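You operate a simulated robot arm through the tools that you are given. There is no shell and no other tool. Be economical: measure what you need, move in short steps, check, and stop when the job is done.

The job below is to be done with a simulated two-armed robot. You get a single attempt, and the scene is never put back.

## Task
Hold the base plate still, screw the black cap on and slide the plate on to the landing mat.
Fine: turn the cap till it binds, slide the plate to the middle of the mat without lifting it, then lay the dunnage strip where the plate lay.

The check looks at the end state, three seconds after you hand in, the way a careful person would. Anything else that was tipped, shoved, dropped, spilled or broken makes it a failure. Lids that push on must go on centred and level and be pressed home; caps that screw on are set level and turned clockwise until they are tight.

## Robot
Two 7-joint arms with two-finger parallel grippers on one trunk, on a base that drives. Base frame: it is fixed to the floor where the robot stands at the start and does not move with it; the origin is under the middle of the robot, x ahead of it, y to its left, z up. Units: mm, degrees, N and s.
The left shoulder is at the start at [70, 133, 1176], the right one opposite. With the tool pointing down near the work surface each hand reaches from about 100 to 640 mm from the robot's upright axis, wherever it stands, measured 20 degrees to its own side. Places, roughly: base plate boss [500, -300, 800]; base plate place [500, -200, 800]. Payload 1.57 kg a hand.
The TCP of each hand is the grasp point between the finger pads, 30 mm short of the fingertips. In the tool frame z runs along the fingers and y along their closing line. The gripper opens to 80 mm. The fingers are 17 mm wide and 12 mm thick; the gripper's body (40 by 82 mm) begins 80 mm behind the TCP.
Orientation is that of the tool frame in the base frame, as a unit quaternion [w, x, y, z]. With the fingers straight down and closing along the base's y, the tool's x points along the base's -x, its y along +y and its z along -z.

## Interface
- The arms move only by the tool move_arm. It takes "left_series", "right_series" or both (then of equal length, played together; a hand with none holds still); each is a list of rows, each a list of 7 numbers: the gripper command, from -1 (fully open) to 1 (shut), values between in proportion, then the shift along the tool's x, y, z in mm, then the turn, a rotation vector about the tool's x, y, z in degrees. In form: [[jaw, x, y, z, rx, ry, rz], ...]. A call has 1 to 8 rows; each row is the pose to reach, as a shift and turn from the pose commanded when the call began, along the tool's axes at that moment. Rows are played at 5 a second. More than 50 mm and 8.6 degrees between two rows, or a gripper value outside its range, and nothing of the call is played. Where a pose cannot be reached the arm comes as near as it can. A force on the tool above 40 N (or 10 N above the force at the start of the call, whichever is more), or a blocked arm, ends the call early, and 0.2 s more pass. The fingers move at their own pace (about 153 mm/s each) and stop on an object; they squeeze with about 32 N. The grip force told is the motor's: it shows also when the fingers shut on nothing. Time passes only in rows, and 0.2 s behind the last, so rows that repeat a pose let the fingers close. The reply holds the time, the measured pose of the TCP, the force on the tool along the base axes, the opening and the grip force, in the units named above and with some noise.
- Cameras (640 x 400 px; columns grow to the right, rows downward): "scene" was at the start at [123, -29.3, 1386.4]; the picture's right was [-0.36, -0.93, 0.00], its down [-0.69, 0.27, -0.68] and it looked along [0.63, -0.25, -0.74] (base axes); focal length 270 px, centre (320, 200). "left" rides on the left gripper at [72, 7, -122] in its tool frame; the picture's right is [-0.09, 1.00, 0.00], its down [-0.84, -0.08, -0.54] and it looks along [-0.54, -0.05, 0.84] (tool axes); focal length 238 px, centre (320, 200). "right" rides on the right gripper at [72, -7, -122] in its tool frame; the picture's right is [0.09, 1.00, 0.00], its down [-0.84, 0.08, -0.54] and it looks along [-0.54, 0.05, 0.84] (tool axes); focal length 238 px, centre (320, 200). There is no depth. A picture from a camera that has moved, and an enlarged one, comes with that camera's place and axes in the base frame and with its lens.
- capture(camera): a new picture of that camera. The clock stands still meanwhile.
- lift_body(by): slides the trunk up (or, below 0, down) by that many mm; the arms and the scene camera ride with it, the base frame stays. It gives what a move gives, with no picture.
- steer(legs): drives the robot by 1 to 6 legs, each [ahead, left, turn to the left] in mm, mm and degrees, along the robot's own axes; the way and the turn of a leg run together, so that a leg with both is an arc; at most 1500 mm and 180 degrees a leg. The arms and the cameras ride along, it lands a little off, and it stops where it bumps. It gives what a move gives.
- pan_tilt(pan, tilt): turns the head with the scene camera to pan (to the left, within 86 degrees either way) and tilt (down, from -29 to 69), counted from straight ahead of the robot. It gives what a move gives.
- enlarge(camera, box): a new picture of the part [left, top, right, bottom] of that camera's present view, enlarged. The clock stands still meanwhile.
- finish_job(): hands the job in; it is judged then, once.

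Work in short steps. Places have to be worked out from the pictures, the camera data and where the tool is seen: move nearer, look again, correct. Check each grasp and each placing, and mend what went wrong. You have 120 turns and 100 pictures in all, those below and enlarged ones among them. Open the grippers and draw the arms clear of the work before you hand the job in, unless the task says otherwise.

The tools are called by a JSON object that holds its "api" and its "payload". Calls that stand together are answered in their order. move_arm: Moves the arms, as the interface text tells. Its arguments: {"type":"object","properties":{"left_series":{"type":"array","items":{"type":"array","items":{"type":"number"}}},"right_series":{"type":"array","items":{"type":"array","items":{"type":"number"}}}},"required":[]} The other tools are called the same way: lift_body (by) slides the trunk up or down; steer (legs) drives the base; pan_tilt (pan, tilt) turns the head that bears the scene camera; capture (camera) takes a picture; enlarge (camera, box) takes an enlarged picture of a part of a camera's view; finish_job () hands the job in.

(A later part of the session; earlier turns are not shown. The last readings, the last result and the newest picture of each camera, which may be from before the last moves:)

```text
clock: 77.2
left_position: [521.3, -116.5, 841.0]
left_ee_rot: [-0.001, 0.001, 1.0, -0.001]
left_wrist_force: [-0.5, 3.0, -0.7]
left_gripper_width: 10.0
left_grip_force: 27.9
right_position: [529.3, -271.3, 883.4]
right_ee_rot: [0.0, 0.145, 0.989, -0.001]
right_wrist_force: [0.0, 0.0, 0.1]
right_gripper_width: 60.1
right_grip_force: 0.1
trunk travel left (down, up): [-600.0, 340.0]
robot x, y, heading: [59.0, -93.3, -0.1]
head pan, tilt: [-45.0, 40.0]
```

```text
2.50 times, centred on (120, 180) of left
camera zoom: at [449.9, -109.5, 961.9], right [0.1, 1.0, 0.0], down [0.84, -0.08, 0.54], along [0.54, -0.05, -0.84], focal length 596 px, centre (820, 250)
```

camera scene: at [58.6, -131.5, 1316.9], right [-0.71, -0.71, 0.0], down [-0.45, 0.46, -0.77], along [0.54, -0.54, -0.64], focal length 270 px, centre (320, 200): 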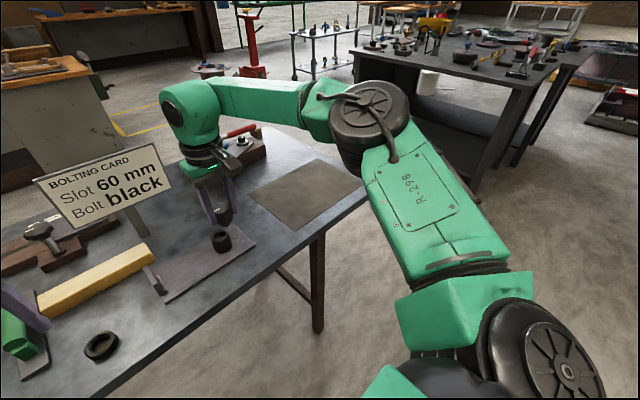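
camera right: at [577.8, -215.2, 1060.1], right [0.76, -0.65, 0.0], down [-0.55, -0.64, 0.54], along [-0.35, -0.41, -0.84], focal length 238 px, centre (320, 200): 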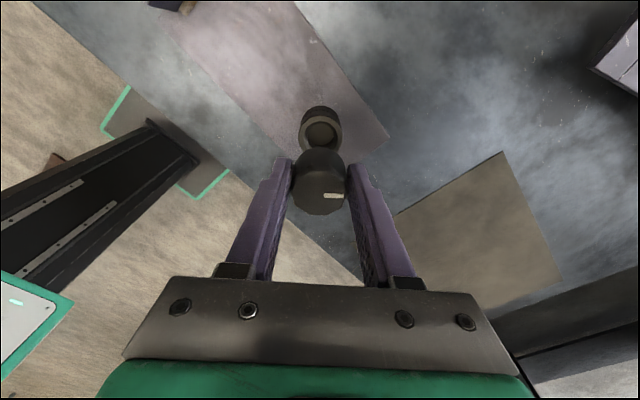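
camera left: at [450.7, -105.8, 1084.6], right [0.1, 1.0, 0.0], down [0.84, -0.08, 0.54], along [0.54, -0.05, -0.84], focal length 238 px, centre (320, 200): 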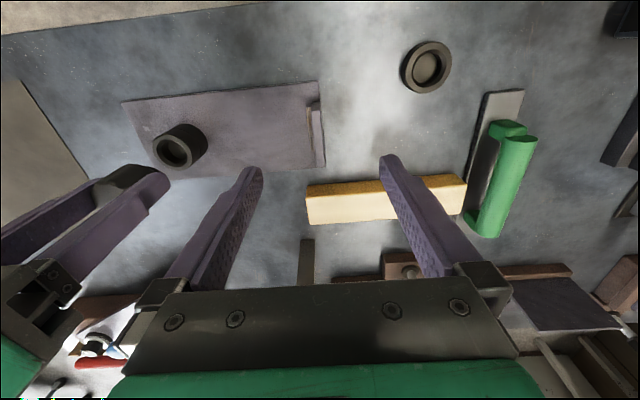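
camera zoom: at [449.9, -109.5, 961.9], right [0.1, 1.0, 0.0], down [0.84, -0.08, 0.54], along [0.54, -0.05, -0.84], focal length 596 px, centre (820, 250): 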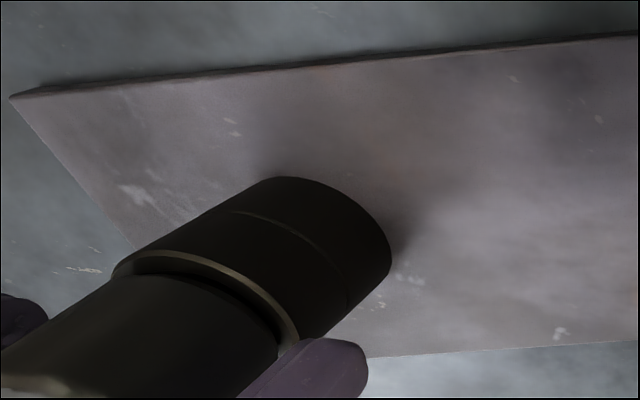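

The cap turned with the hand (mark at ~131°). A gap to the boss rim remains. I'll regrip centred and turn on.

{"api": "move_arm", "payload": {"right_series": [[1, 0, 0, 0, 0, 0, 0], [1, 0, 0, 0, 0, 0, 0], [1, 0, 0, 0.2, 0, 0, 8.5], [1, 0, 0, 0.4, 0, 0, 17], [1, 0, 0, 0.6, 0, 0, 25.5], [1, 0, 0, 0.8, 0, 0, 34], [1, 0, 0, 1, 0, 0, 42.5], [1, 0, 0, 1.2, 0, 0, 51]]}}

```text
clock: 79.0
left_position: [523.0, -117.0, 841.5]
left_ee_rot: [-0.001, 0.001, 1.0, 0.0]
left_wrist_force: [-2.8, -0.2, -1.0]
left_gripper_width: 9.9
left_grip_force: 28.7
right_position: [528.6, -272.1, 880.4]
right_ee_rot: [0.001, 0.559, 0.829, 0.0]
right_wrist_force: [6.2, 2.6, 7.1]
right_gripper_width: 36.4
right_grip_force: 32.0
trunk travel left (down, up): [-600.0, 340.0]
robot x, y, heading: [55.6, -93.6, 0.0]
head pan, tilt: [-45.0, 40.0]
```

Forces are modest. Continuing the turn with a small side correction.

{"api": "move_arm", "payload": {"right_series": [[1, 0, 0.4, 0.1, 0, 0, 8.5], [1, 0, 0.6, 0.3, 0, 0, 17], [1, 0, 0.7, 0.5, 0, 0, 25.5], [1, 0, 0.7, 0.7, 0, 0, 34], [1, 0, 0.7, 0.9, 0, 0, 42.5], [1, 0, 0.7, 1.1, 0, 0, 51], [1, 0, 0.7, 1.3, 0, 0, 59.5], [1, 0, 0.7, 1.4, 0, 0, 68]]}}

{"api": "enlarge", "payload": {"camera": "left", "box": [0, 100, 240, 260]}}

```text
clock: 80.8
left_position: [520.1, -116.3, 841.0]
left_ee_rot: [-0.001, 0.001, 1.0, 0.0]
left_wrist_force: [7.7, -2.8, -2.3]
left_gripper_width: 9.9
left_grip_force: 28.1
right_position: [530.1, -270.0, 881.1]
right_ee_rot: [0.0, 0.927, 0.375, 0.001]
right_wrist_force: [-5.1, 2.8, 25.1]
right_gripper_width: 35.7
right_grip_force: 31.9
trunk travel left (down, up): [-600.0, 340.0]
robot x, y, heading: [58.4, -94.4, -0.1]
head pan, tilt: [-45.0, 40.0]
```

```text
2.50 times, centred on (120, 180) of left
camera zoom: at [449.0, -109.4, 961.9], right [0.1, 1.0, 0.0], down [0.84, -0.08, 0.54], along [0.54, -0.05, -0.84], focal length 596 px, centre (820, 250)
```

zoom: 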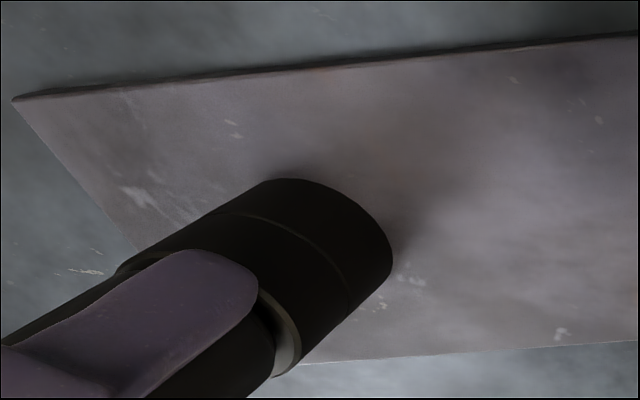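

The downward force rose to 25 N, so I'm over-feeding and the pitch is small. I'll release, return and inspect.

{"api": "move_arm", "payload": {"right_series": [[1, 0, 0, -2, 0, 0, 0], [-0.5, 0, 0, -2, 0, 0, 0], [-0.5, 0, 0, -2, 0, 0, 0], [-0.5, 0, 0, -2, 0, 0, -8.5], [-0.5, 0, 0, -2, 0, 0, -17], [-0.5, 0, 0, -2, 0, 0, -25.5], [-0.5, 0, 0, -2, 0, 0, -34], [-0.5, 0, 0, -2, 0, 0, -42.5]]}}

{"api": "move_arm", "payload": {"right_series": [[-0.5, 0, 0, 0, 0, 0, -8.5], [-0.5, 0, 0, 0, 0, 0, -17], [-0.5, 0, 0, 0, 0, 0, -25.5], [-0.5, 0, 0, 0, 0, 0, -34], [-0.5, 0, 0, 0, 0, 0, -42.5], [-0.5, 0, 0, 0, 0, 0, -51], [-0.5, 0, 0, 0, 0, 0, -59.5], [-0.5, 0, 0, 0, 0, 0, -68]]}}

{"api": "enlarge", "payload": {"camera": "right", "box": [250, 90, 390, 230]}}

{"api": "enlarge", "payload": {"camera": "left", "box": [0, 100, 240, 260]}}

```text
clock: 82.6
left_position: [521.1, -116.5, 841.1]
left_ee_rot: [-0.001, 0.003, 1.0, 0.0]
left_wrist_force: [2.1, 0.0, 1.6]
left_gripper_width: 9.7
left_grip_force: 28.3
right_position: [529.3, -271.2, 881.8]
right_ee_rot: [0.0, 0.727, 0.687, -0.001]
right_wrist_force: [0.0, 0.2, -1.0]
right_gripper_width: 59.7
right_grip_force: 0.0
trunk travel left (down, up): [-600.0, 340.0]
robot x, y, heading: [58.1, -95.8, -0.4]
head pan, tilt: [-45.0, 40.0]
```

```text
clock: 84.4
left_position: [522.2, -116.7, 842.1]
left_ee_rot: [-0.001, 0.002, 1.0, 0.0]
left_wrist_force: [4.4, 1.2, 4.8]
left_gripper_width: 9.9
left_grip_force: 28.3
right_position: [530.3, -271.3, 881.2]
right_ee_rot: [0.0, 0.219, 0.976, -0.001]
right_wrist_force: [0.1, 0.4, 0.0]
right_gripper_width: 59.9
right_grip_force: 0.1
trunk travel left (down, up): [-600.0, 340.0]
robot x, y, heading: [60.3, -98.8, -0.4]
head pan, tilt: [-45.0, 40.0]
```

```text
2.86 times, centred on (320, 160) of right
camera zoom: at [464.2, -245.5, 1000.9], right [0.34, 0.94, 0.0], down [0.79, -0.29, 0.54], along [0.51, -0.19, -0.84], focal length 681 px, centre (320, 314)
```

zoom: 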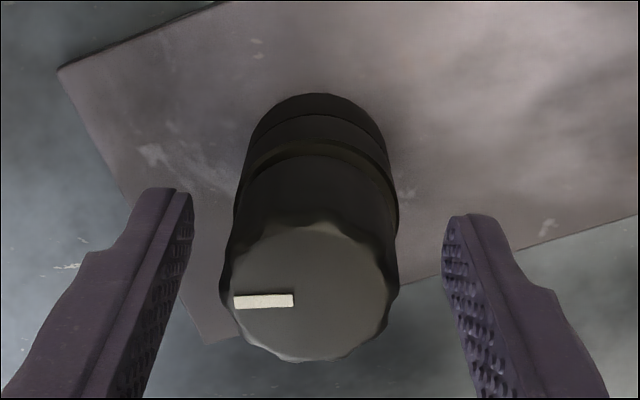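

```text
2.50 times, centred on (120, 180) of left
camera zoom: at [450.2, -109.9, 961.9], right [0.1, 1.0, 0.0], down [0.84, -0.08, 0.54], along [0.54, -0.05, -0.84], focal length 596 px, centre (820, 250)
```

zoom: 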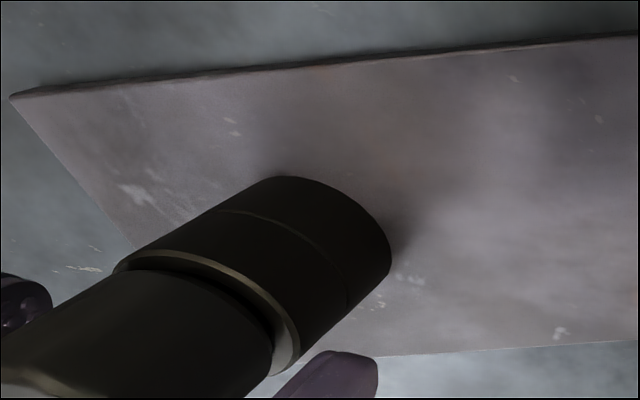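

The mark shows ~204° total against 255° commanded, so it slipped a bit under the over-feed. The hand is also about 2 mm off in tool y. I'll recentre, regrip and turn without pushing down.

{"api": "move_arm", "payload": {"right_series": [[-0.5, 0, -2, 0, 0, 0, 0], [1, 0, -2, 0, 0, 0, 0], [1, 0, -2, 0, 0, 0, 0], [1, 0, -2, 0, 0, 0, 8.5], [1, 0, -2, 0, 0, 0, 17], [1, 0, -2, 0.1, 0, 0, 25.5], [1, 0, -2, 0.1, 0, 0, 34], [1, 0, -2, 0.2, 0, 0, 42.5]]}}

{"api": "enlarge", "payload": {"camera": "right", "box": [250, 90, 390, 230]}}

```text
clock: 86.2
left_position: [522.0, -117.2, 841.7]
left_ee_rot: [0.0, 0.002, 1.0, 0.0]
left_wrist_force: [-0.5, -3.3, 4.6]
left_gripper_width: 9.8
left_grip_force: 28.2
right_position: [529.8, -273.5, 882.1]
right_ee_rot: [0.001, 0.559, 0.829, 0.0]
right_wrist_force: [6.3, 4.9, -0.1]
right_gripper_width: 35.0
right_grip_force: 31.8
trunk travel left (down, up): [-600.0, 340.0]
robot x, y, heading: [56.9, -97.5, 0.1]
head pan, tilt: [-45.0, 40.0]
```

```text
2.86 times, centred on (320, 160) of right
camera zoom: at [497.9, -208.3, 1002.2], right [0.89, 0.46, 0.0], down [0.38, -0.75, 0.54], along [0.25, -0.48, -0.84], focal length 681 px, centre (320, 314)
```

zoom: 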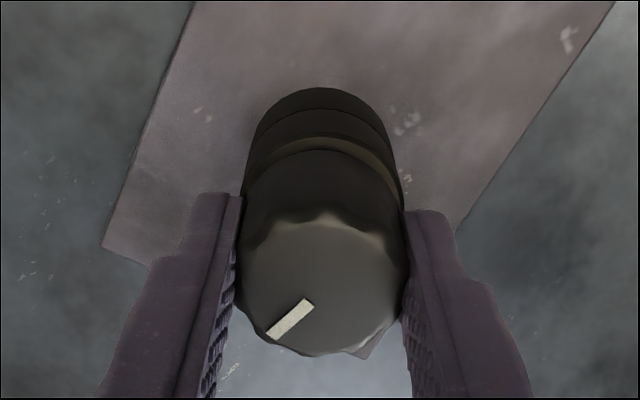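

The mark did not advance in this turn, so the fingers slipped around the cap. It may be bound already. Looking closely at the seam between cap and boss.

{"api": "enlarge", "payload": {"camera": "left", "box": [30, 145, 160, 250]}}

{"api": "enlarge", "payload": {"camera": "right", "box": [290, 110, 350, 165]}}

{"api": "enlarge", "payload": {"camera": "scene", "box": [100, 150, 300, 330]}}

```text
3.81 times, centred on (95, 198) of left
camera zoom: at [450.0, -109.9, 961.9], right [0.1, 1.0, 0.0], down [0.84, -0.08, 0.54], along [0.54, -0.05, -0.84], focal length 908 px, centre (1177, 210)
```

zoom: 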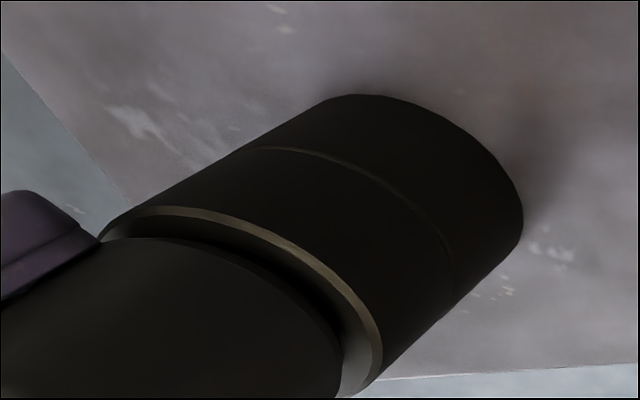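

```text
7.27 times, centred on (320, 138) of right
camera zoom: at [497.9, -208.3, 1002.2], right [0.89, 0.46, 0.0], down [0.38, -0.75, 0.54], along [0.25, -0.48, -0.84], focal length 1734 px, centre (320, 654)
```

zoom: 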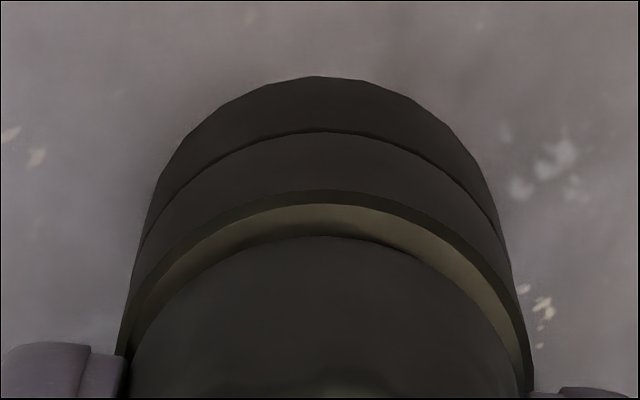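

```text
2.22 times, centred on (200, 240) of scene
camera zoom: at [167.8, -157.2, 1246.9], right [-0.71, -0.7, 0.0], down [-0.45, 0.46, -0.77], along [0.54, -0.54, -0.64], focal length 601 px, centre (587, 111)
```

zoom: 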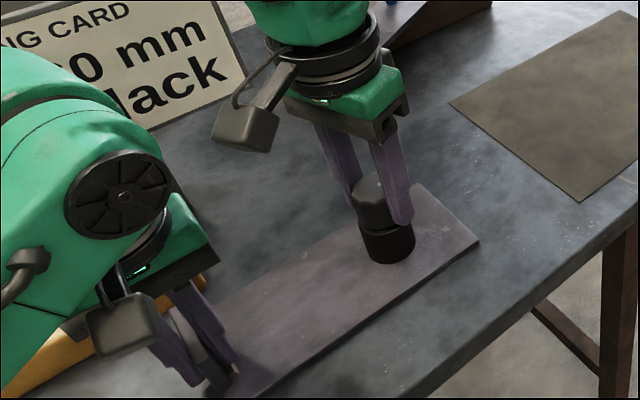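

Checking for cap tilt with a bigger scene zoom.

{"api": "enlarge", "payload": {"camera": "scene", "box": [240, 215, 310, 275]}}

```text
6.67 times, centred on (275, 245) of scene
camera zoom: at [167.8, -157.2, 1246.9], right [-0.71, -0.7, 0.0], down [-0.45, 0.46, -0.77], along [0.54, -0.54, -0.64], focal length 1802 px, centre (620, -100)
```

zoom: 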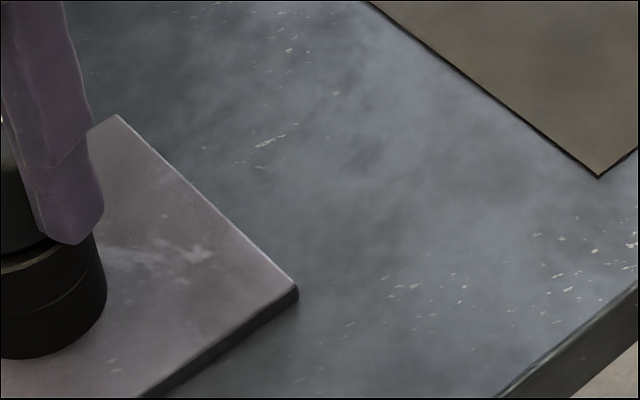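

{"api": "enlarge", "payload": {"camera": "scene", "box": [190, 215, 260, 270]}}

```text
7.27 times, centred on (225, 242) of scene
camera zoom: at [167.8, -157.2, 1246.9], right [-0.71, -0.7, 0.0], down [-0.45, 0.46, -0.77], along [0.54, -0.54, -0.64], focal length 1966 px, centre (1011, -109)
```

zoom: 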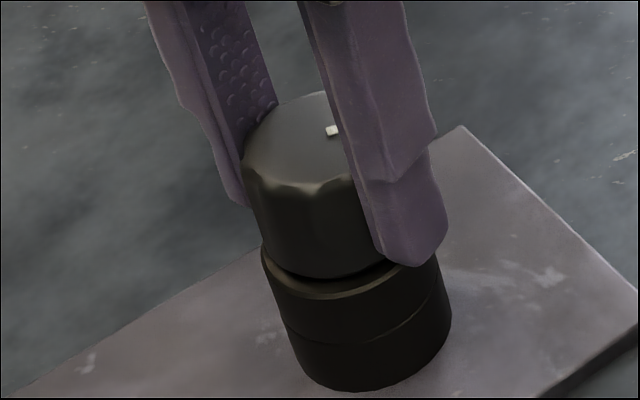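

The cap looks coaxial and level, but the fingertips are about level with the boss rim and may be rubbing. I'll release, raise the grip 4 mm, turn back and retry.

{"api": "move_arm", "payload": {"right_series": [[-0.5, 0, 0, 0, 0, 0, 0], [-0.5, 0, 0, 0, 0, 0, 0], [-0.5, 0, 0.8, -4, 0, 0, -8.5], [-0.5, 0, 0.8, -4, 0, 0, -17], [-0.5, 0, 0.8, -4, 0, 0, -25.5], [-0.5, 0, 0.8, -4, 0, 0, -34], [-0.5, 0, 0.8, -4, 0, 0, -42.5], [-0.5, 0, 0.8, -4, 0, 0, -51]]}}

{"api": "enlarge", "payload": {"camera": "right", "box": [250, 90, 390, 230]}}

{"api": "enlarge", "payload": {"camera": "scene", "box": [190, 215, 260, 270]}}

```text
clock: 88.0
left_position: [521.5, -117.0, 840.3]
left_ee_rot: [-0.001, 0.002, 1.0, 0.0]
left_wrist_force: [0.7, 0.8, 2.4]
left_gripper_width: 9.7
left_grip_force: 27.5
right_position: [531.2, -273.0, 885.6]
right_ee_rot: [0.0, 0.145, 0.989, 0.0]
right_wrist_force: [0.1, 0.1, 0.0]
right_gripper_width: 59.8
right_grip_force: 0.0
trunk travel left (down, up): [-600.0, 340.0]
robot x, y, heading: [59.5, -97.6, -0.1]
head pan, tilt: [-45.0, 40.0]
```

```text
2.86 times, centred on (320, 160) of right
camera zoom: at [461.3, -258.0, 1005.5], right [0.2, 0.98, 0.0], down [0.82, -0.17, 0.54], along [0.53, -0.11, -0.84], focal length 681 px, centre (320, 314)
```

zoom: 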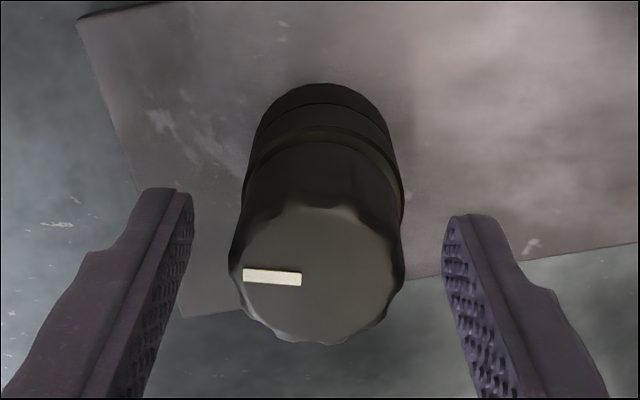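

```text
7.27 times, centred on (225, 242) of scene
camera zoom: at [167.3, -157.6, 1246.9], right [-0.71, -0.7, 0.0], down [-0.45, 0.46, -0.77], along [0.54, -0.54, -0.64], focal length 1966 px, centre (1011, -109)
```

zoom: 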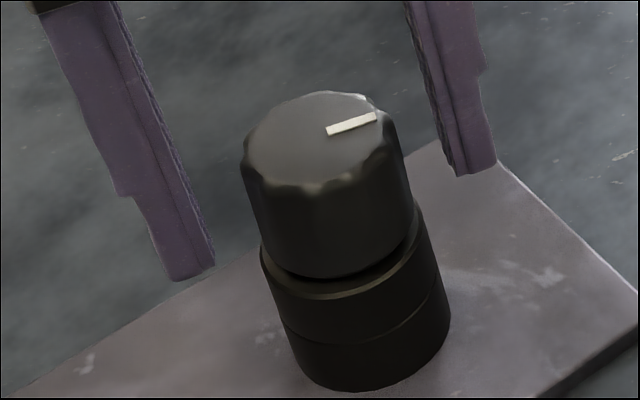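

The mark reads ~200°, and there is still a small gap above the rim. I'll grip higher and turn 51°, then re-check the mark.

{"api": "move_arm", "payload": {"right_series": [[1, 0, -0.3, 0, 0, 0, 0], [1, 0, -0.3, 0, 0, 0, 0], [1, 0, -0.3, 0.5, 0, 0, 8.5], [1, 0, -0.3, 0.5, 0, 0, 17], [1, 0, -0.3, 0.6, 0, 0, 25.5], [1, 0, -0.3, 0.6, 0, 0, 34], [1, 0, -0.3, 0.7, 0, 0, 42.5], [1, 0, -0.3, 0.7, 0, 0, 51]]}}

{"api": "enlarge", "payload": {"camera": "right", "box": [250, 90, 390, 230]}}

{"api": "enlarge", "payload": {"camera": "scene", "box": [190, 215, 260, 270]}}

```text
clock: 89.8
left_position: [522.5, -117.1, 841.1]
left_ee_rot: [-0.001, 0.002, 1.0, 0.001]
left_wrist_force: [2.1, 1.0, 0.1]
left_gripper_width: 10.1
left_grip_force: 28.2
right_position: [530.7, -274.5, 884.1]
right_ee_rot: [0.0, 0.56, 0.828, -0.001]
right_wrist_force: [-1.4, -1.9, 1.9]
right_gripper_width: 35.3
right_grip_force: 31.6
trunk travel left (down, up): [-600.0, 340.0]
robot x, y, heading: [60.4, -95.3, -0.1]
head pan, tilt: [-45.0, 40.0]
```

```text
2.86 times, centred on (320, 160) of right
camera zoom: at [499.2, -209.9, 1004.1], right [0.89, 0.46, 0.0], down [0.38, -0.75, 0.54], along [0.25, -0.48, -0.84], focal length 681 px, centre (320, 314)
```

zoom: 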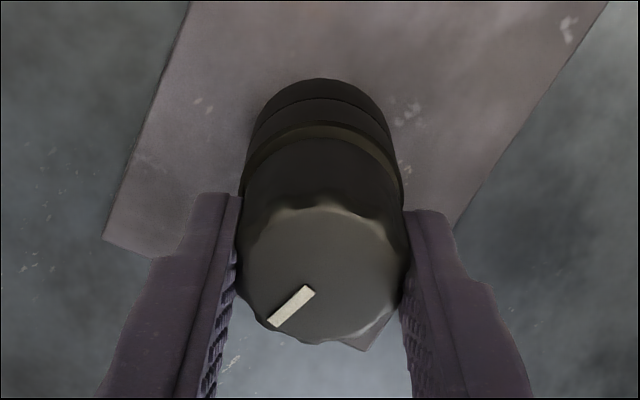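

```text
7.27 times, centred on (225, 242) of scene
camera zoom: at [167.1, -157.9, 1246.9], right [-0.71, -0.7, 0.0], down [-0.45, 0.46, -0.77], along [0.54, -0.54, -0.64], focal length 1966 px, centre (1011, -109)
```

zoom: 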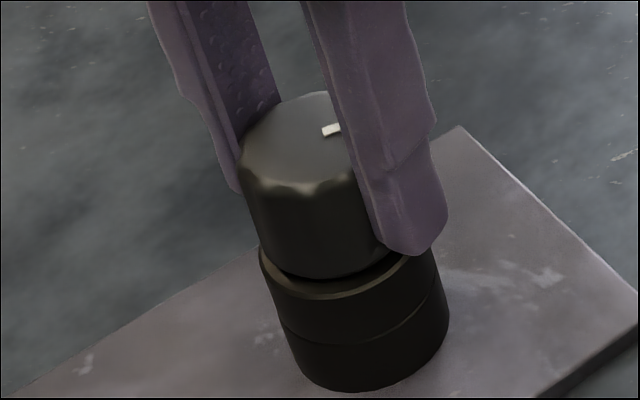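

The cap stopped at 205° again while the fingers slipped, so it resists. To see if it's a true stop or a jam, I'll back off 51° while gripping and check the mark.

{"api": "move_arm", "payload": {"right_series": [[1, 0, 0, -0.1, 0, 0, -8.5], [1, 0, 0, -0.2, 0, 0, -17], [1, 0, 0, -0.3, 0, 0, -25.5], [1, 0, 0, -0.5, 0, 0, -34], [1, 0, 0, -0.6, 0, 0, -42.5], [1, 0, 0, -0.7, 0, 0, -51]]}}

{"api": "enlarge", "payload": {"camera": "right", "box": [250, 90, 390, 230]}}

```text
clock: 91.2
left_position: [522.4, -116.9, 841.2]
left_ee_rot: [-0.001, 0.002, 1.0, 0.0]
left_wrist_force: [-4.4, 1.1, 7.2]
left_gripper_width: 10.4
left_grip_force: 27.8
right_position: [531.6, -273.2, 885.5]
right_ee_rot: [-0.001, 0.146, 0.989, -0.001]
right_wrist_force: [3.6, 1.0, -13.9]
right_gripper_width: 35.1
right_grip_force: 32.5
trunk travel left (down, up): [-600.0, 340.0]
robot x, y, heading: [56.1, -97.1, -0.1]
head pan, tilt: [-45.0, 40.0]
```

```text
2.86 times, centred on (320, 160) of right
camera zoom: at [461.7, -258.2, 1005.0], right [0.2, 0.98, 0.0], down [0.82, -0.17, 0.54], along [0.53, -0.11, -0.84], focal length 681 px, centre (320, 314)
```

zoom: 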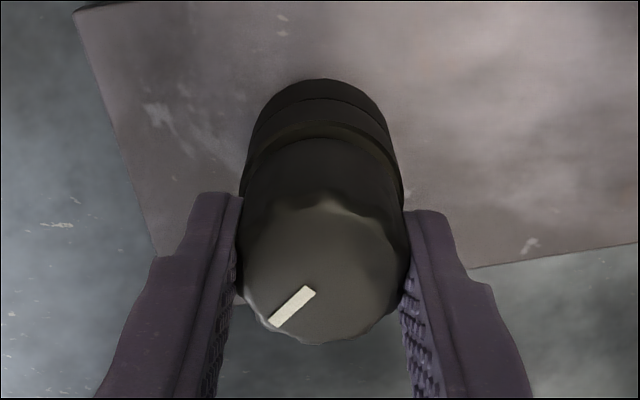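

The thread is real: it turns back freely and holds the cap down against a pull. Turning forward again 68° shows whether it binds at the same angle.

{"api": "move_arm", "payload": {"right_series": [[1, 0, 0, 0.3, 0, 0, 8.5], [1, 0, 0, 0.5, 0, 0, 17], [1, 0, 0, 0.6, 0, 0, 25.5], [1, 0, 0, 0.7, 0, 0, 34], [1, 0, 0, 0.8, 0, 0, 42.5], [1, 0, 0, 0.9, 0, 0, 51], [1, 0, 0, 1.0, 0, 0, 59.5], [1, 0, 0, 1.0, 0, 0, 68]]}}

{"api": "enlarge", "payload": {"camera": "right", "box": [250, 90, 390, 230]}}

```text
clock: 93.0
left_position: [520.6, -117.4, 842.0]
left_ee_rot: [0.0, 0.001, 1.0, 0.0]
left_wrist_force: [5.0, 1.7, 0.0]
left_gripper_width: 10.0
left_grip_force: 28.4
right_position: [530.0, -273.3, 884.1]
right_ee_rot: [0.0, 0.675, 0.738, -0.001]
right_wrist_force: [-5.7, -2.5, 0.3]
right_gripper_width: 36.2
right_grip_force: 31.8
trunk travel left (down, up): [-600.0, 340.0]
robot x, y, heading: [60.4, -94.5, -0.2]
head pan, tilt: [-45.0, 40.0]
```

```text
2.86 times, centred on (320, 160) of right
camera zoom: at [518.1, -202.1, 1004.3], right [0.98, 0.18, 0.0], down [0.15, -0.83, 0.54], along [0.1, -0.53, -0.84], focal length 681 px, centre (320, 314)
```

zoom: 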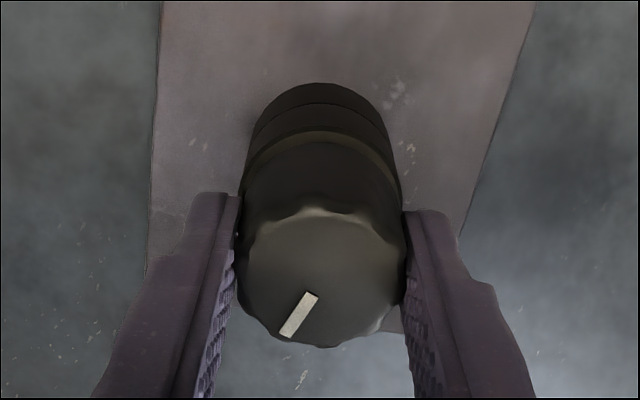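

It binds at the same angle again (205–208°), so the cap is tight and level. I'll release it, raise the right hand and retract it.

{"api": "move_arm", "payload": {"right_series": [[-0.7, 0, 0, 0, 0, 0, 0], [-1, 0, 0, 0, 0, 0, 0], [-1, 0, 0, 0, 0, 0, 0], [-1, 0, 0, -30, 0, 0, 0], [-1, 0, 0, -70, 0, 0, 0], [-1, 0, 0, -110, 0, 0, -8], [-1, 0, 0, -150, 0, 0, -16], [-1, 0, 0, -160, 0, 0, -24]]}}

{"api": "enlarge", "payload": {"camera": "left", "box": [0, 60, 240, 260]}}

{"api": "enlarge", "payload": {"camera": "scene", "box": [190, 215, 260, 270]}}

```text
clock: 94.8
left_position: [522.2, -116.6, 840.9]
left_ee_rot: [-0.001, 0.002, 1.0, 0.0]
left_wrist_force: [-1.2, 0.3, 1.0]
left_gripper_width: 9.5
left_grip_force: 28.1
right_position: [529.3, -273.0, 1048.1]
right_ee_rot: [0.0, 0.506, 0.862, 0.0]
right_wrist_force: [0.1, -0.4, 0.7]
right_gripper_width: 79.9
right_grip_force: 0.0
trunk travel left (down, up): [-600.0, 340.0]
robot x, y, heading: [56.3, -97.3, -0.4]
head pan, tilt: [-45.0, 40.0]
```

```text
2.00 times, centred on (120, 160) of left
camera zoom: at [449.5, -110.1, 961.9], right [0.1, 1.0, 0.0], down [0.84, -0.08, 0.54], along [0.54, -0.05, -0.84], focal length 477 px, centre (720, 280)
```

zoom: 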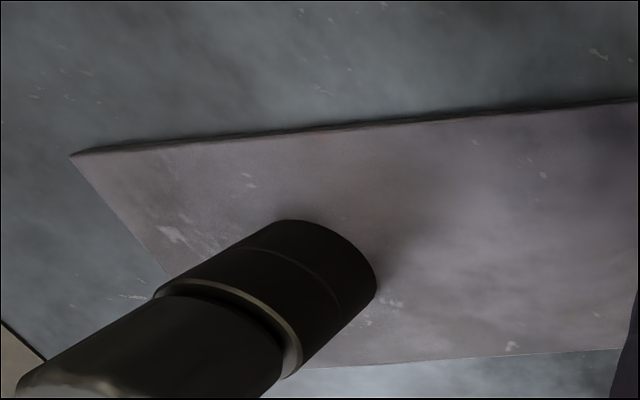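

```text
7.27 times, centred on (225, 242) of scene
camera zoom: at [167.1, -157.5, 1246.9], right [-0.71, -0.7, 0.0], down [-0.45, 0.46, -0.77], along [0.54, -0.54, -0.64], focal length 1966 px, centre (1011, -109)
```

zoom: 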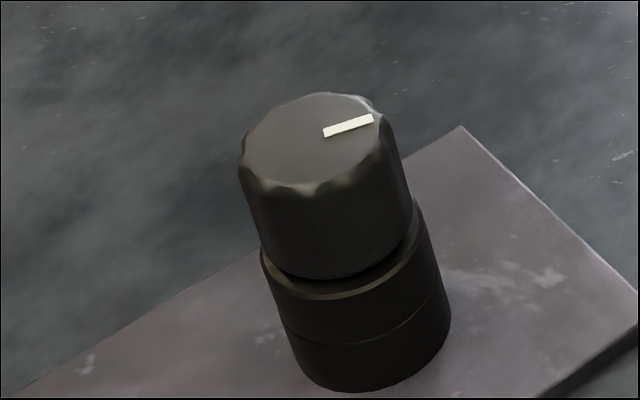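

The cap sits level. Now I'll slide the plate: the left hand keeps the lip and I drive the robot sideways, starting with a short leg to check the forces.

{"api": "steer", "payload": {"legs": [[3, -40, 0]]}}

{"api": "capture", "payload": {"camera": "left"}}

```text
clock: 95.7
left_position: [525.4, -155.6, 840.8]
left_ee_rot: [-0.001, 0.001, 1.0, -0.001]
left_wrist_force: [-2.0, 5.6, 1.0]
left_gripper_width: 10.1
left_grip_force: 28.1
right_position: [532.4, -310.4, 1047.5]
right_ee_rot: [0.001, 0.506, 0.862, 0.0]
right_wrist_force: [-0.6, 0.1, 0.5]
right_gripper_width: 79.9
right_grip_force: 0.0
trunk travel left (down, up): [-600.0, 340.0]
robot x, y, heading: [63.5, -134.8, -0.1]
head pan, tilt: [-45.0, 40.0]
```

```text
20 pictures are left
camera left: at [452.5, -148.3, 961.9], right [0.09, 1.0, 0.0], down [0.84, -0.08, 0.54], along [0.54, -0.05, -0.84], focal length 238 px, centre (320, 200)
```

left: 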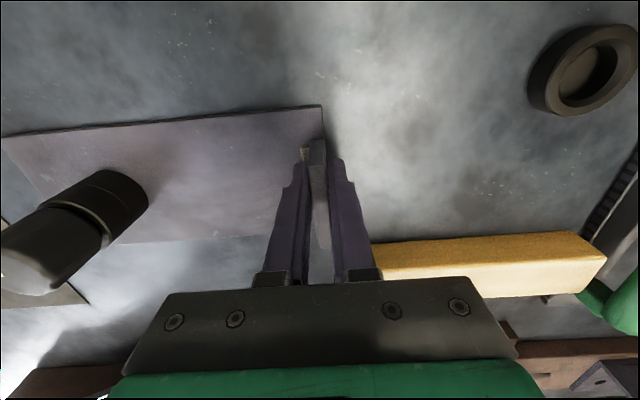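

It slides with about 5 N. Next I'll go over the mat's edge.

{"api": "steer", "payload": {"legs": [[8, -95, 0]]}}

{"api": "capture", "payload": {"camera": "left"}}

```text
clock: 96.8
left_position: [532.1, -251.5, 841.3]
left_ee_rot: [-0.001, 0.001, 1.0, 0.001]
left_wrist_force: [-1.4, 2.7, 0.1]
left_gripper_width: 9.7
left_grip_force: 28.2
right_position: [540.5, -407.1, 1047.4]
right_ee_rot: [0.001, 0.506, 0.862, 0.0]
right_wrist_force: [0.2, 0.0, 0.8]
right_gripper_width: 80.0
right_grip_force: 0.1
trunk travel left (down, up): [-600.0, 340.0]
robot x, y, heading: [71.4, -231.6, 0.2]
head pan, tilt: [-45.0, 40.0]
```

```text
19 pictures are left
camera left: at [460.1, -244.1, 961.9], right [0.09, 1.0, 0.0], down [0.84, -0.08, 0.54], along [0.54, -0.05, -0.84], focal length 238 px, centre (320, 200)
```

left: 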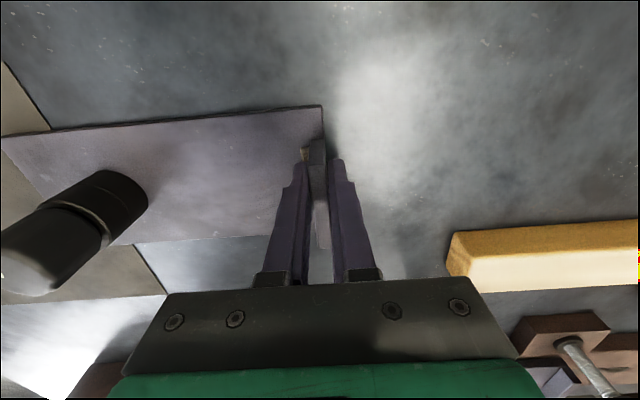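

The plate rode onto the mat without catching. I'll drive most of the rest, then measure.

{"api": "steer", "payload": {"legs": [[15, -210, 0]]}}

{"api": "pan_tilt", "payload": {"pan": -20, "tilt": 50}}

{"api": "capture", "payload": {"camera": "scene"}}

{"api": "capture", "payload": {"camera": "right"}}

```text
clock: 98.5
left_position: [545.6, -459.7, 841.5]
left_ee_rot: [-0.001, 0.002, 1.0, 0.002]
left_wrist_force: [-0.5, -2.8, -0.1]
left_gripper_width: 9.9
left_grip_force: 28.3
right_position: [554.8, -614.0, 1047.5]
right_ee_rot: [0.001, 0.507, 0.862, 0.0]
right_wrist_force: [-0.1, -0.6, 0.1]
right_gripper_width: 80.2
right_grip_force: 0.1
trunk travel left (down, up): [-600.0, 340.0]
robot x, y, heading: [84.8, -439.8, -0.3]
head pan, tilt: [-45.0, 40.0]
```

```text
clock: 99.3
left_position: [546.0, -458.3, 841.2]
left_ee_rot: [0.0, 0.002, 1.0, 0.0]
left_wrist_force: [-0.2, -1.5, 0.1]
left_gripper_width: 10.0
left_grip_force: 28.1
right_position: [555.7, -616.1, 1047.9]
right_ee_rot: [0.001, 0.506, 0.862, 0.0]
right_wrist_force: [0.6, -0.2, -0.5]
right_gripper_width: 80.1
right_grip_force: 0.0
trunk travel left (down, up): [-600.0, 340.0]
robot x, y, heading: [85.1, -438.9, -0.4]
head pan, tilt: [-20.0, 50.0]
```

```text
18 pictures are left
camera scene: at [204.3, -466.3, 1232.8], right [-0.35, -0.94, 0.0], down [-0.72, 0.27, -0.64], along [0.6, -0.22, -0.77], focal length 270 px, centre (320, 200)
```

scene: 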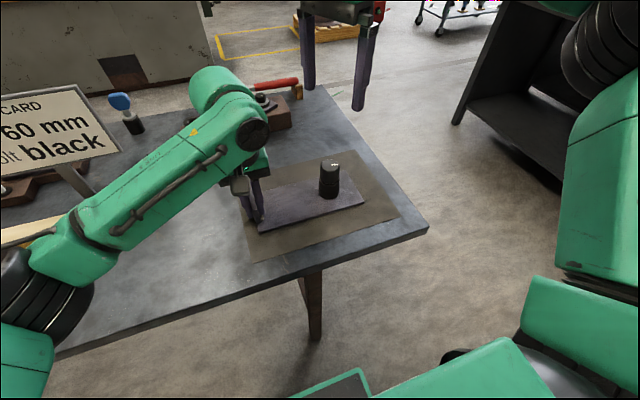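

```text
17 pictures are left
camera right: at [515.1, -554.2, 1167.8], right [0.82, 0.57, 0.0], down [0.47, -0.69, 0.54], along [0.31, -0.45, -0.84], focal length 238 px, centre (320, 200)
```

right: 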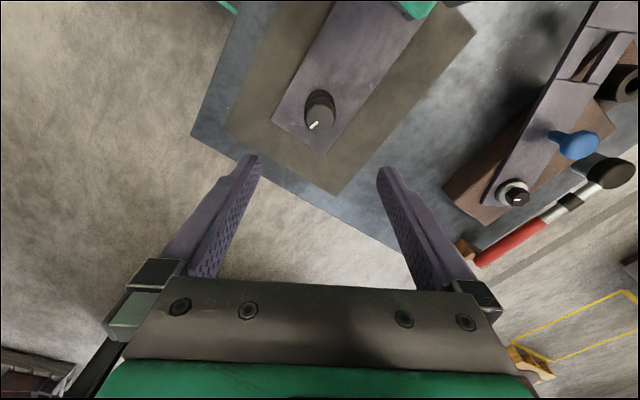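

Measuring the plate against the mat with an enlarged view.

{"api": "enlarge", "payload": {"camera": "right", "box": [180, 0, 500, 200]}}

```text
2.00 times, centred on (340, 100) of right
camera zoom: at [515.1, -554.2, 1167.8], right [0.82, 0.57, 0.0], down [0.47, -0.69, 0.54], along [0.31, -0.45, -0.84], focal length 477 px, centre (280, 400)
```

zoom: 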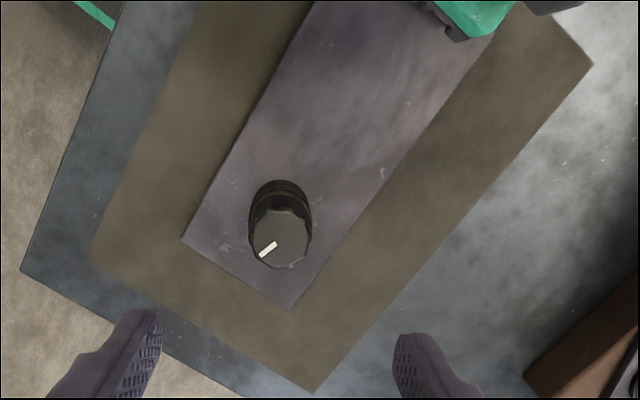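

The plate is about 17 mm short in y and about 5 mm short in x. A small drive corrects it.

{"api": "steer", "payload": {"legs": [[5, -17, 0]]}}

{"api": "enlarge", "payload": {"camera": "right", "box": [180, 0, 500, 200]}}

```text
clock: 100.1
left_position: [550.8, -475.9, 841.7]
left_ee_rot: [0.0, 0.003, 1.0, 0.0]
left_wrist_force: [-0.7, 0.3, -0.2]
left_gripper_width: 9.9
left_grip_force: 28.1
right_position: [559.3, -630.4, 1047.6]
right_ee_rot: [0.001, 0.507, 0.862, 0.0]
right_wrist_force: [0.3, -0.4, 0.0]
right_gripper_width: 80.0
right_grip_force: 0.1
trunk travel left (down, up): [-600.0, 340.0]
robot x, y, heading: [83.7, -457.5, -0.3]
head pan, tilt: [-20.0, 50.0]
```

```text
2.00 times, centred on (340, 100) of right
camera zoom: at [519.9, -570.3, 1167.8], right [0.82, 0.57, 0.0], down [0.47, -0.69, 0.54], along [0.31, -0.45, -0.84], focal length 477 px, centre (280, 400)
```

zoom: 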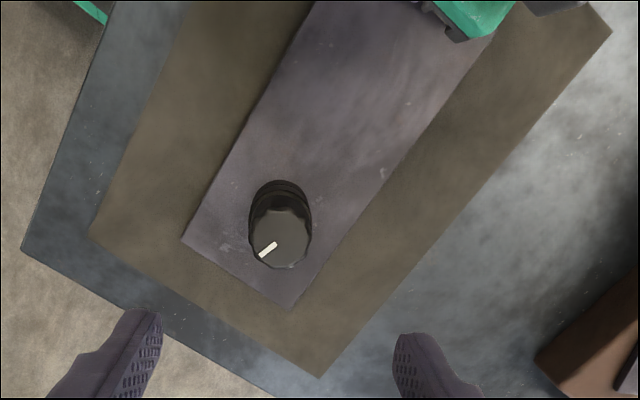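

The plate is centred within about 2 mm (margins 39/36 and 60/60) and parallel to the mat. I'll release the lip and raise the left hand straight up.

{"api": "move_arm", "payload": {"left_series": [[-0.5, 0, 0, 0, 0, 0, 0], [-1, 0, 0, 0, 0, 0, 0], [-1, 0, 0, 0, 0, 0, 0], [-1, 0, 0, -40, 0, 0, 0], [-1, 0, 0, -85, 0, 0, 0], [-1, 0, 0, -130, 0, 0, 0], [-1, 0, 0, -160, 0, 0, 0]]}}

{"api": "capture", "payload": {"camera": "left"}}

```text
clock: 101.7
left_position: [547.0, -475.3, 998.5]
left_ee_rot: [-0.001, 0.002, 1.0, 0.0]
left_wrist_force: [-0.6, 0.2, 0.8]
left_gripper_width: 79.9
left_grip_force: 0.0
right_position: [558.8, -630.6, 1048.6]
right_ee_rot: [0.001, 0.507, 0.862, 0.0]
right_wrist_force: [-0.7, -0.4, -0.3]
right_gripper_width: 80.2
right_grip_force: 0.0
trunk travel left (down, up): [-600.0, 340.0]
robot x, y, heading: [86.2, -451.9, -0.1]
head pan, tilt: [-20.0, 50.0]
```

```text
14 pictures are left
camera left: at [475.4, -469.0, 1119.5], right [0.1, 1.0, 0.0], down [0.84, -0.08, 0.54], along [0.54, -0.05, -0.84], focal length 238 px, centre (320, 200)
```

left: 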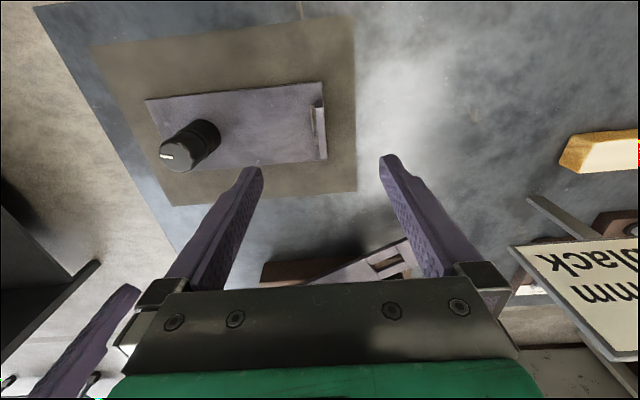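

From this view the plate centre [558, −580] is on the mat centre [559, −578]. Now I'll drive back left for the strip.

{"api": "steer", "payload": {"legs": [[0, 360, 0]]}}

{"api": "capture", "payload": {"camera": "left"}}

```text
clock: 104.0
left_position: [548.6, -119.5, 998.1]
left_ee_rot: [-0.001, 0.005, 1.0, 0.0]
left_wrist_force: [0.4, 0.4, -0.1]
left_gripper_width: 80.0
left_grip_force: 0.0
right_position: [561.6, -274.6, 1047.8]
right_ee_rot: [0.001, 0.508, 0.861, 0.0]
right_wrist_force: [1.3, -0.1, 0.3]
right_gripper_width: 79.7
right_grip_force: 0.2
trunk travel left (down, up): [-600.0, 340.0]
robot x, y, heading: [87.9, -93.3, -0.5]
head pan, tilt: [-20.0, 50.0]
```

```text
13 pictures are left
camera left: at [477.9, -111.5, 1118.9], right [0.1, 0.99, 0.0], down [0.84, -0.08, 0.54], along [0.54, -0.05, -0.84], focal length 238 px, centre (320, 200)
```

left: 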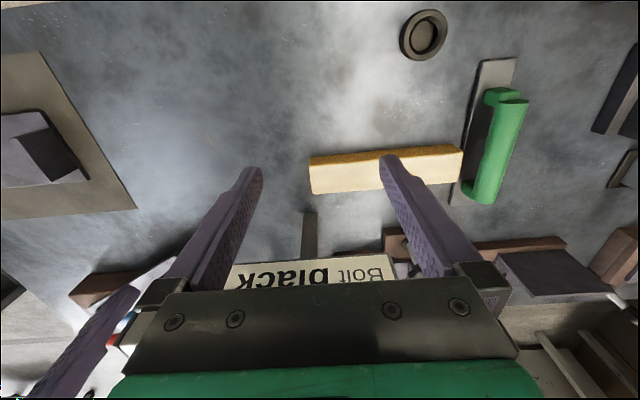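

The strip is along y, with its centre at [627, −38], 198 mm long and about 40 mm wide. I'll move the right hand away and the left hand clear before turning its yaw.

{"api": "move_arm", "payload": {"left_series": [[-1, 0, 25, 0, 0, 0, 0], [-1, 0, 50, 0, 0, 0, 0], [-1, 0, 75, 0, 0, 0, 0], [-1, 0, 95, 0, 0, 0, 0]], "right_series": [[-1, -8, -39, 0, 0, 0, 0], [-1, -15, -77, 0, 0, 0, 0], [-1, -22, -115, 0, 0, 0, 0], [-1, -29, -153, 0, 0, 0, 0]]}}

{"api": "move_arm", "payload": {"left_series": [[-0.5, 0, 0, 0, 0, 0, -8.5], [-0.5, 0, 0, 0, 0, 0, -17], [-0.5, 0, 0, 0, 0, 0, -25.5], [-0.5, 0, 0, 0, 0, 0, -34], [-0.5, 0, 0, 0, 0, 0, -42.5], [-0.5, 0, 0, 0, 0, 0, -51], [-0.5, 0, 0, 0, 0, 0, -59.5], [-0.5, 0, 0, 0, 0, 0, -68]]}}

```text
clock: 105.0
left_position: [549.1, -22.9, 999.7]
left_ee_rot: [-0.001, 0.004, 1.0, 0.001]
left_wrist_force: [0.5, -0.2, -0.4]
left_gripper_width: 80.3
left_grip_force: 0.1
right_position: [439.2, -375.4, 1047.5]
right_ee_rot: [0.001, 0.508, 0.862, 0.0]
right_wrist_force: [0.6, 0.5, -0.6]
right_gripper_width: 80.0
right_grip_force: 0.1
trunk travel left (down, up): [-600.0, 340.0]
robot x, y, heading: [89.8, -98.3, -0.2]
head pan, tilt: [-20.0, 50.0]
```

```text
clock: 106.8
left_position: [550.1, -24.7, 999.0]
left_ee_rot: [-0.001, -0.557, 0.83, 0.0]
left_wrist_force: [-0.3, -0.5, 0.2]
left_gripper_width: 60.2
left_grip_force: 0.1
right_position: [440.3, -374.5, 1047.9]
right_ee_rot: [0.001, 0.508, 0.861, 0.0]
right_wrist_force: [0.9, -1.5, 0.0]
right_gripper_width: 79.9
right_grip_force: 0.1
trunk travel left (down, up): [-600.0, 340.0]
robot x, y, heading: [87.9, -96.8, -0.6]
head pan, tilt: [-20.0, 50.0]
```

The yaw works that way. Finishing to 90° while moving over the strip at z≈930.

{"api": "move_arm", "payload": {"left_series": [[-0.5, -7, -18, 10, 0, 0, -7.5], [-0.5, -14, -36, 25, 0, 0, -15], [-0.5, -22, -54, 45, 0, 0, -22.3], [-0.5, -29, -71, 65, 0, 0, -22.3], [-0.5, -29, -71, 65, 0, 0, -22.3]]}}

{"api": "capture", "payload": {"camera": "left"}}

```text
clock: 108.0
left_position: [626.6, -25.2, 932.9]
left_ee_rot: [0.0, -0.706, 0.708, 0.0]
left_wrist_force: [0.3, 0.9, 0.0]
left_gripper_width: 60.1
left_grip_force: 0.1
right_position: [439.9, -371.8, 1047.7]
right_ee_rot: [0.001, 0.508, 0.861, 0.0]
right_wrist_force: [0.4, 0.3, 0.6]
right_gripper_width: 80.3
right_grip_force: 0.0
trunk travel left (down, up): [-600.0, 340.0]
robot x, y, heading: [89.0, -95.6, -0.4]
head pan, tilt: [-20.0, 50.0]
```

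```text
12 pictures are left
camera left: at [620.2, -97.6, 1053.5], right [-1.0, 0.09, 0.0], down [0.08, 0.84, 0.54], along [0.05, 0.54, -0.84], focal length 238 px, centre (320, 200)
```

left: 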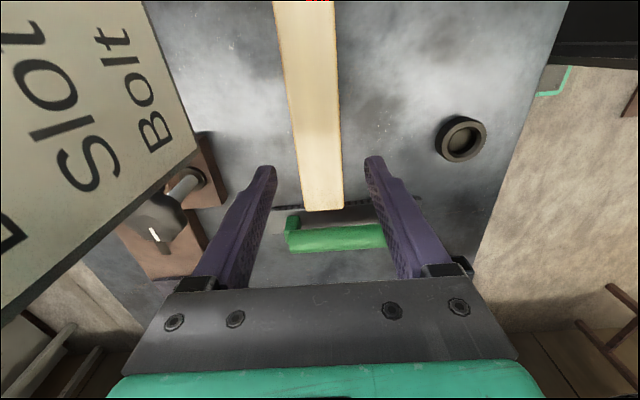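

The strip centre is at x≈629, and the card's edge at x≈706 is clear of the hand. I'll shift 2 mm, go down to z 838 and grip.

{"api": "move_arm", "payload": {"left_series": [[-0.5, 0, -2, 30, 0, 0, 0], [-0.5, 0, -2, 60, 0, 0, 0], [-0.5, 0, -2, 82, 0, 0, 0], [-0.5, 0, -2, 94, 0, 0, 0], [0, 0, -2, 94, 0, 0, 0], [1, 0, -2, 94, 0, 0, 0], [1, 0, -2, 94, 0, 0, 0], [1, 0, -2, 94, 0, 0, 0]]}}

{"api": "capture", "payload": {"camera": "left"}}

```text
clock: 109.8
left_position: [629.0, -22.0, 838.7]
left_ee_rot: [0.0, -0.706, 0.708, 0.001]
left_wrist_force: [1.1, 0.1, 0.9]
left_gripper_width: 44.3
left_grip_force: 32.2
right_position: [441.2, -373.4, 1048.0]
right_ee_rot: [0.0, 0.508, 0.861, -0.001]
right_wrist_force: [-1.0, 0.3, -0.6]
right_gripper_width: 80.0
right_grip_force: 0.0
trunk travel left (down, up): [-600.0, 340.0]
robot x, y, heading: [84.9, -94.4, -0.6]
head pan, tilt: [-20.0, 50.0]
```

```text
11 pictures are left
camera left: at [622.1, -94.2, 960.0], right [-1.0, 0.09, 0.0], down [0.08, 0.84, 0.54], along [0.05, 0.54, -0.84], focal length 238 px, centre (320, 200)
```

left: 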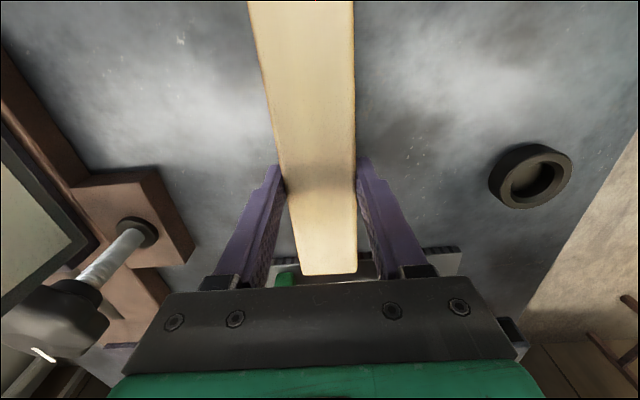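

Firm grip at 44 mm. I'll lift straight up 100 mm.

{"api": "move_arm", "payload": {"left_series": [[1, 0, 0, -15, 0, 0, 0], [1, 0, 0, -40, 0, 0, 0], [1, 0, 0, -70, 0, 0, 0], [1, 0, 0, -100, 0, 0, 0], [1, 0, 0, -100, 0, 0, 0]]}}

{"api": "steer", "payload": {"legs": [[-97, 0, 0], [0, -179, 0]]}}

{"api": "capture", "payload": {"camera": "left"}}

```text
clock: 111.0
left_position: [626.0, -22.8, 937.6]
left_ee_rot: [0.0, -0.706, 0.708, 0.0]
left_wrist_force: [0.1, -0.1, -1.7]
left_gripper_width: 44.4
left_grip_force: 31.9
right_position: [441.3, -372.8, 1047.6]
right_ee_rot: [0.0, 0.508, 0.861, 0.0]
right_wrist_force: [0.2, -0.4, 0.8]
right_gripper_width: 80.0
right_grip_force: 0.0
trunk travel left (down, up): [-600.0, 340.0]
robot x, y, heading: [88.4, -96.2, -0.5]
head pan, tilt: [-20.0, 50.0]
```

```text
clock: 113.2
left_position: [530.0, -194.8, 939.2]
left_ee_rot: [0.001, 0.708, -0.707, -0.001]
left_wrist_force: [0.6, 0.2, -2.3]
left_gripper_width: 44.6
left_grip_force: 31.8
right_position: [345.7, -544.9, 1047.4]
right_ee_rot: [0.001, 0.506, 0.862, -0.001]
right_wrist_force: [-0.4, -0.5, 0.0]
right_gripper_width: 80.1
right_grip_force: 0.1
trunk travel left (down, up): [-600.0, 340.0]
robot x, y, heading: [-2.8, -269.4, -0.1]
head pan, tilt: [-20.0, 50.0]
```

```text
10 pictures are left
camera left: at [524.6, -266.7, 1058.4], right [-1.0, 0.09, 0.0], down [0.08, 0.84, 0.54], along [0.05, 0.54, -0.84], focal length 238 px, centre (320, 200)
```

left: 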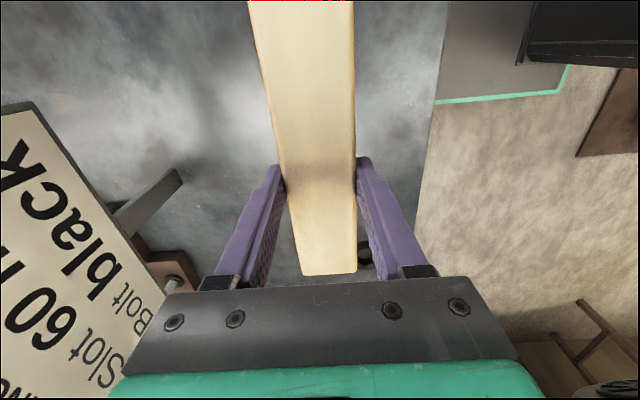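

TCP is at [530, −195], so the strip centre is about 17.5 mm toward −y of it, at −212. I'll shift −6.7 mm and lower it to the table at [530, −219].

{"api": "move_arm", "payload": {"left_series": [[1, 3, 0, 20, 0, 0, 0], [1, 6.7, 0, 45, 0, 0, 0], [1, 6.7, 0, 70, 0, 0, 0], [1, 6.7, 0, 88, 0, 0, 0], [1, 6.7, 0, 95, 0, 0, 0], [1, 6.7, 0, 98, 0, 0, 0], [1, 6.7, 0, 98, 0, 0, 0]]}}

{"api": "pan_tilt", "payload": {"pan": 15, "tilt": 45}}

{"api": "capture", "payload": {"camera": "scene"}}

```text
clock: 114.8
left_position: [530.5, -202.0, 839.6]
left_ee_rot: [0.001, 0.708, -0.707, -0.001]
left_wrist_force: [0.7, -0.7, -0.5]
left_gripper_width: 44.3
left_grip_force: 31.6
right_position: [347.5, -546.6, 1047.7]
right_ee_rot: [0.001, 0.506, 0.863, 0.0]
right_wrist_force: [0.7, -0.8, -0.3]
right_gripper_width: 79.8
right_grip_force: 0.0
trunk travel left (down, up): [-600.0, 340.0]
robot x, y, heading: [-7.2, -271.7, -0.1]
head pan, tilt: [-20.0, 50.0]
```

```text
clock: 115.8
left_position: [532.3, -201.8, 840.6]
left_ee_rot: [0.001, 0.708, -0.707, -0.001]
left_wrist_force: [0.6, -0.8, -2.4]
left_gripper_width: 44.3
left_grip_force: 32.2
right_position: [346.7, -546.1, 1047.5]
right_ee_rot: [0.001, 0.506, 0.863, -0.001]
right_wrist_force: [-0.4, 0.3, 0.6]
right_gripper_width: 80.1
right_grip_force: 0.0
trunk travel left (down, up): [-600.0, 340.0]
robot x, y, heading: [-4.8, -273.4, -0.0]
head pan, tilt: [15.0, 45.0]
```

```text
9 pictures are left
camera scene: at [122.4, -250.5, 1239.6], right [0.26, -0.97, 0.0], down [-0.68, -0.18, -0.71], along [0.68, 0.18, -0.71], focal length 270 px, centre (320, 200)
```

scene: 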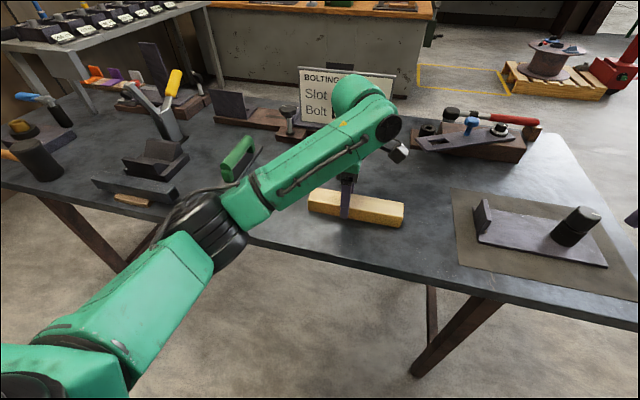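

It's still about 1–2 mm above the table, with its weight on the hand. I'll ease it down until it touches.

{"api": "move_arm", "payload": {"left_series": [[1, 0, 0, 0.7, 0, 0, 0], [1, 0, 0, 1.4, 0, 0, 0], [1, 0, 0, 2, 0, 0, 0], [1, 0, 0, 2, 0, 0, 0]]}}

```text
clock: 116.8
left_position: [530.0, -201.9, 838.7]
left_ee_rot: [0.0, 0.709, -0.706, 0.0]
left_wrist_force: [4.9, 0.2, 8.4]
left_gripper_width: 44.3
left_grip_force: 32.1
right_position: [347.0, -546.8, 1047.9]
right_ee_rot: [0.001, 0.506, 0.862, -0.001]
right_wrist_force: [-0.1, 0.7, -0.7]
right_gripper_width: 79.8
right_grip_force: 0.1
trunk travel left (down, up): [-600.0, 340.0]
robot x, y, heading: [-6.6, -276.9, -0.2]
head pan, tilt: [15.0, 45.0]
```

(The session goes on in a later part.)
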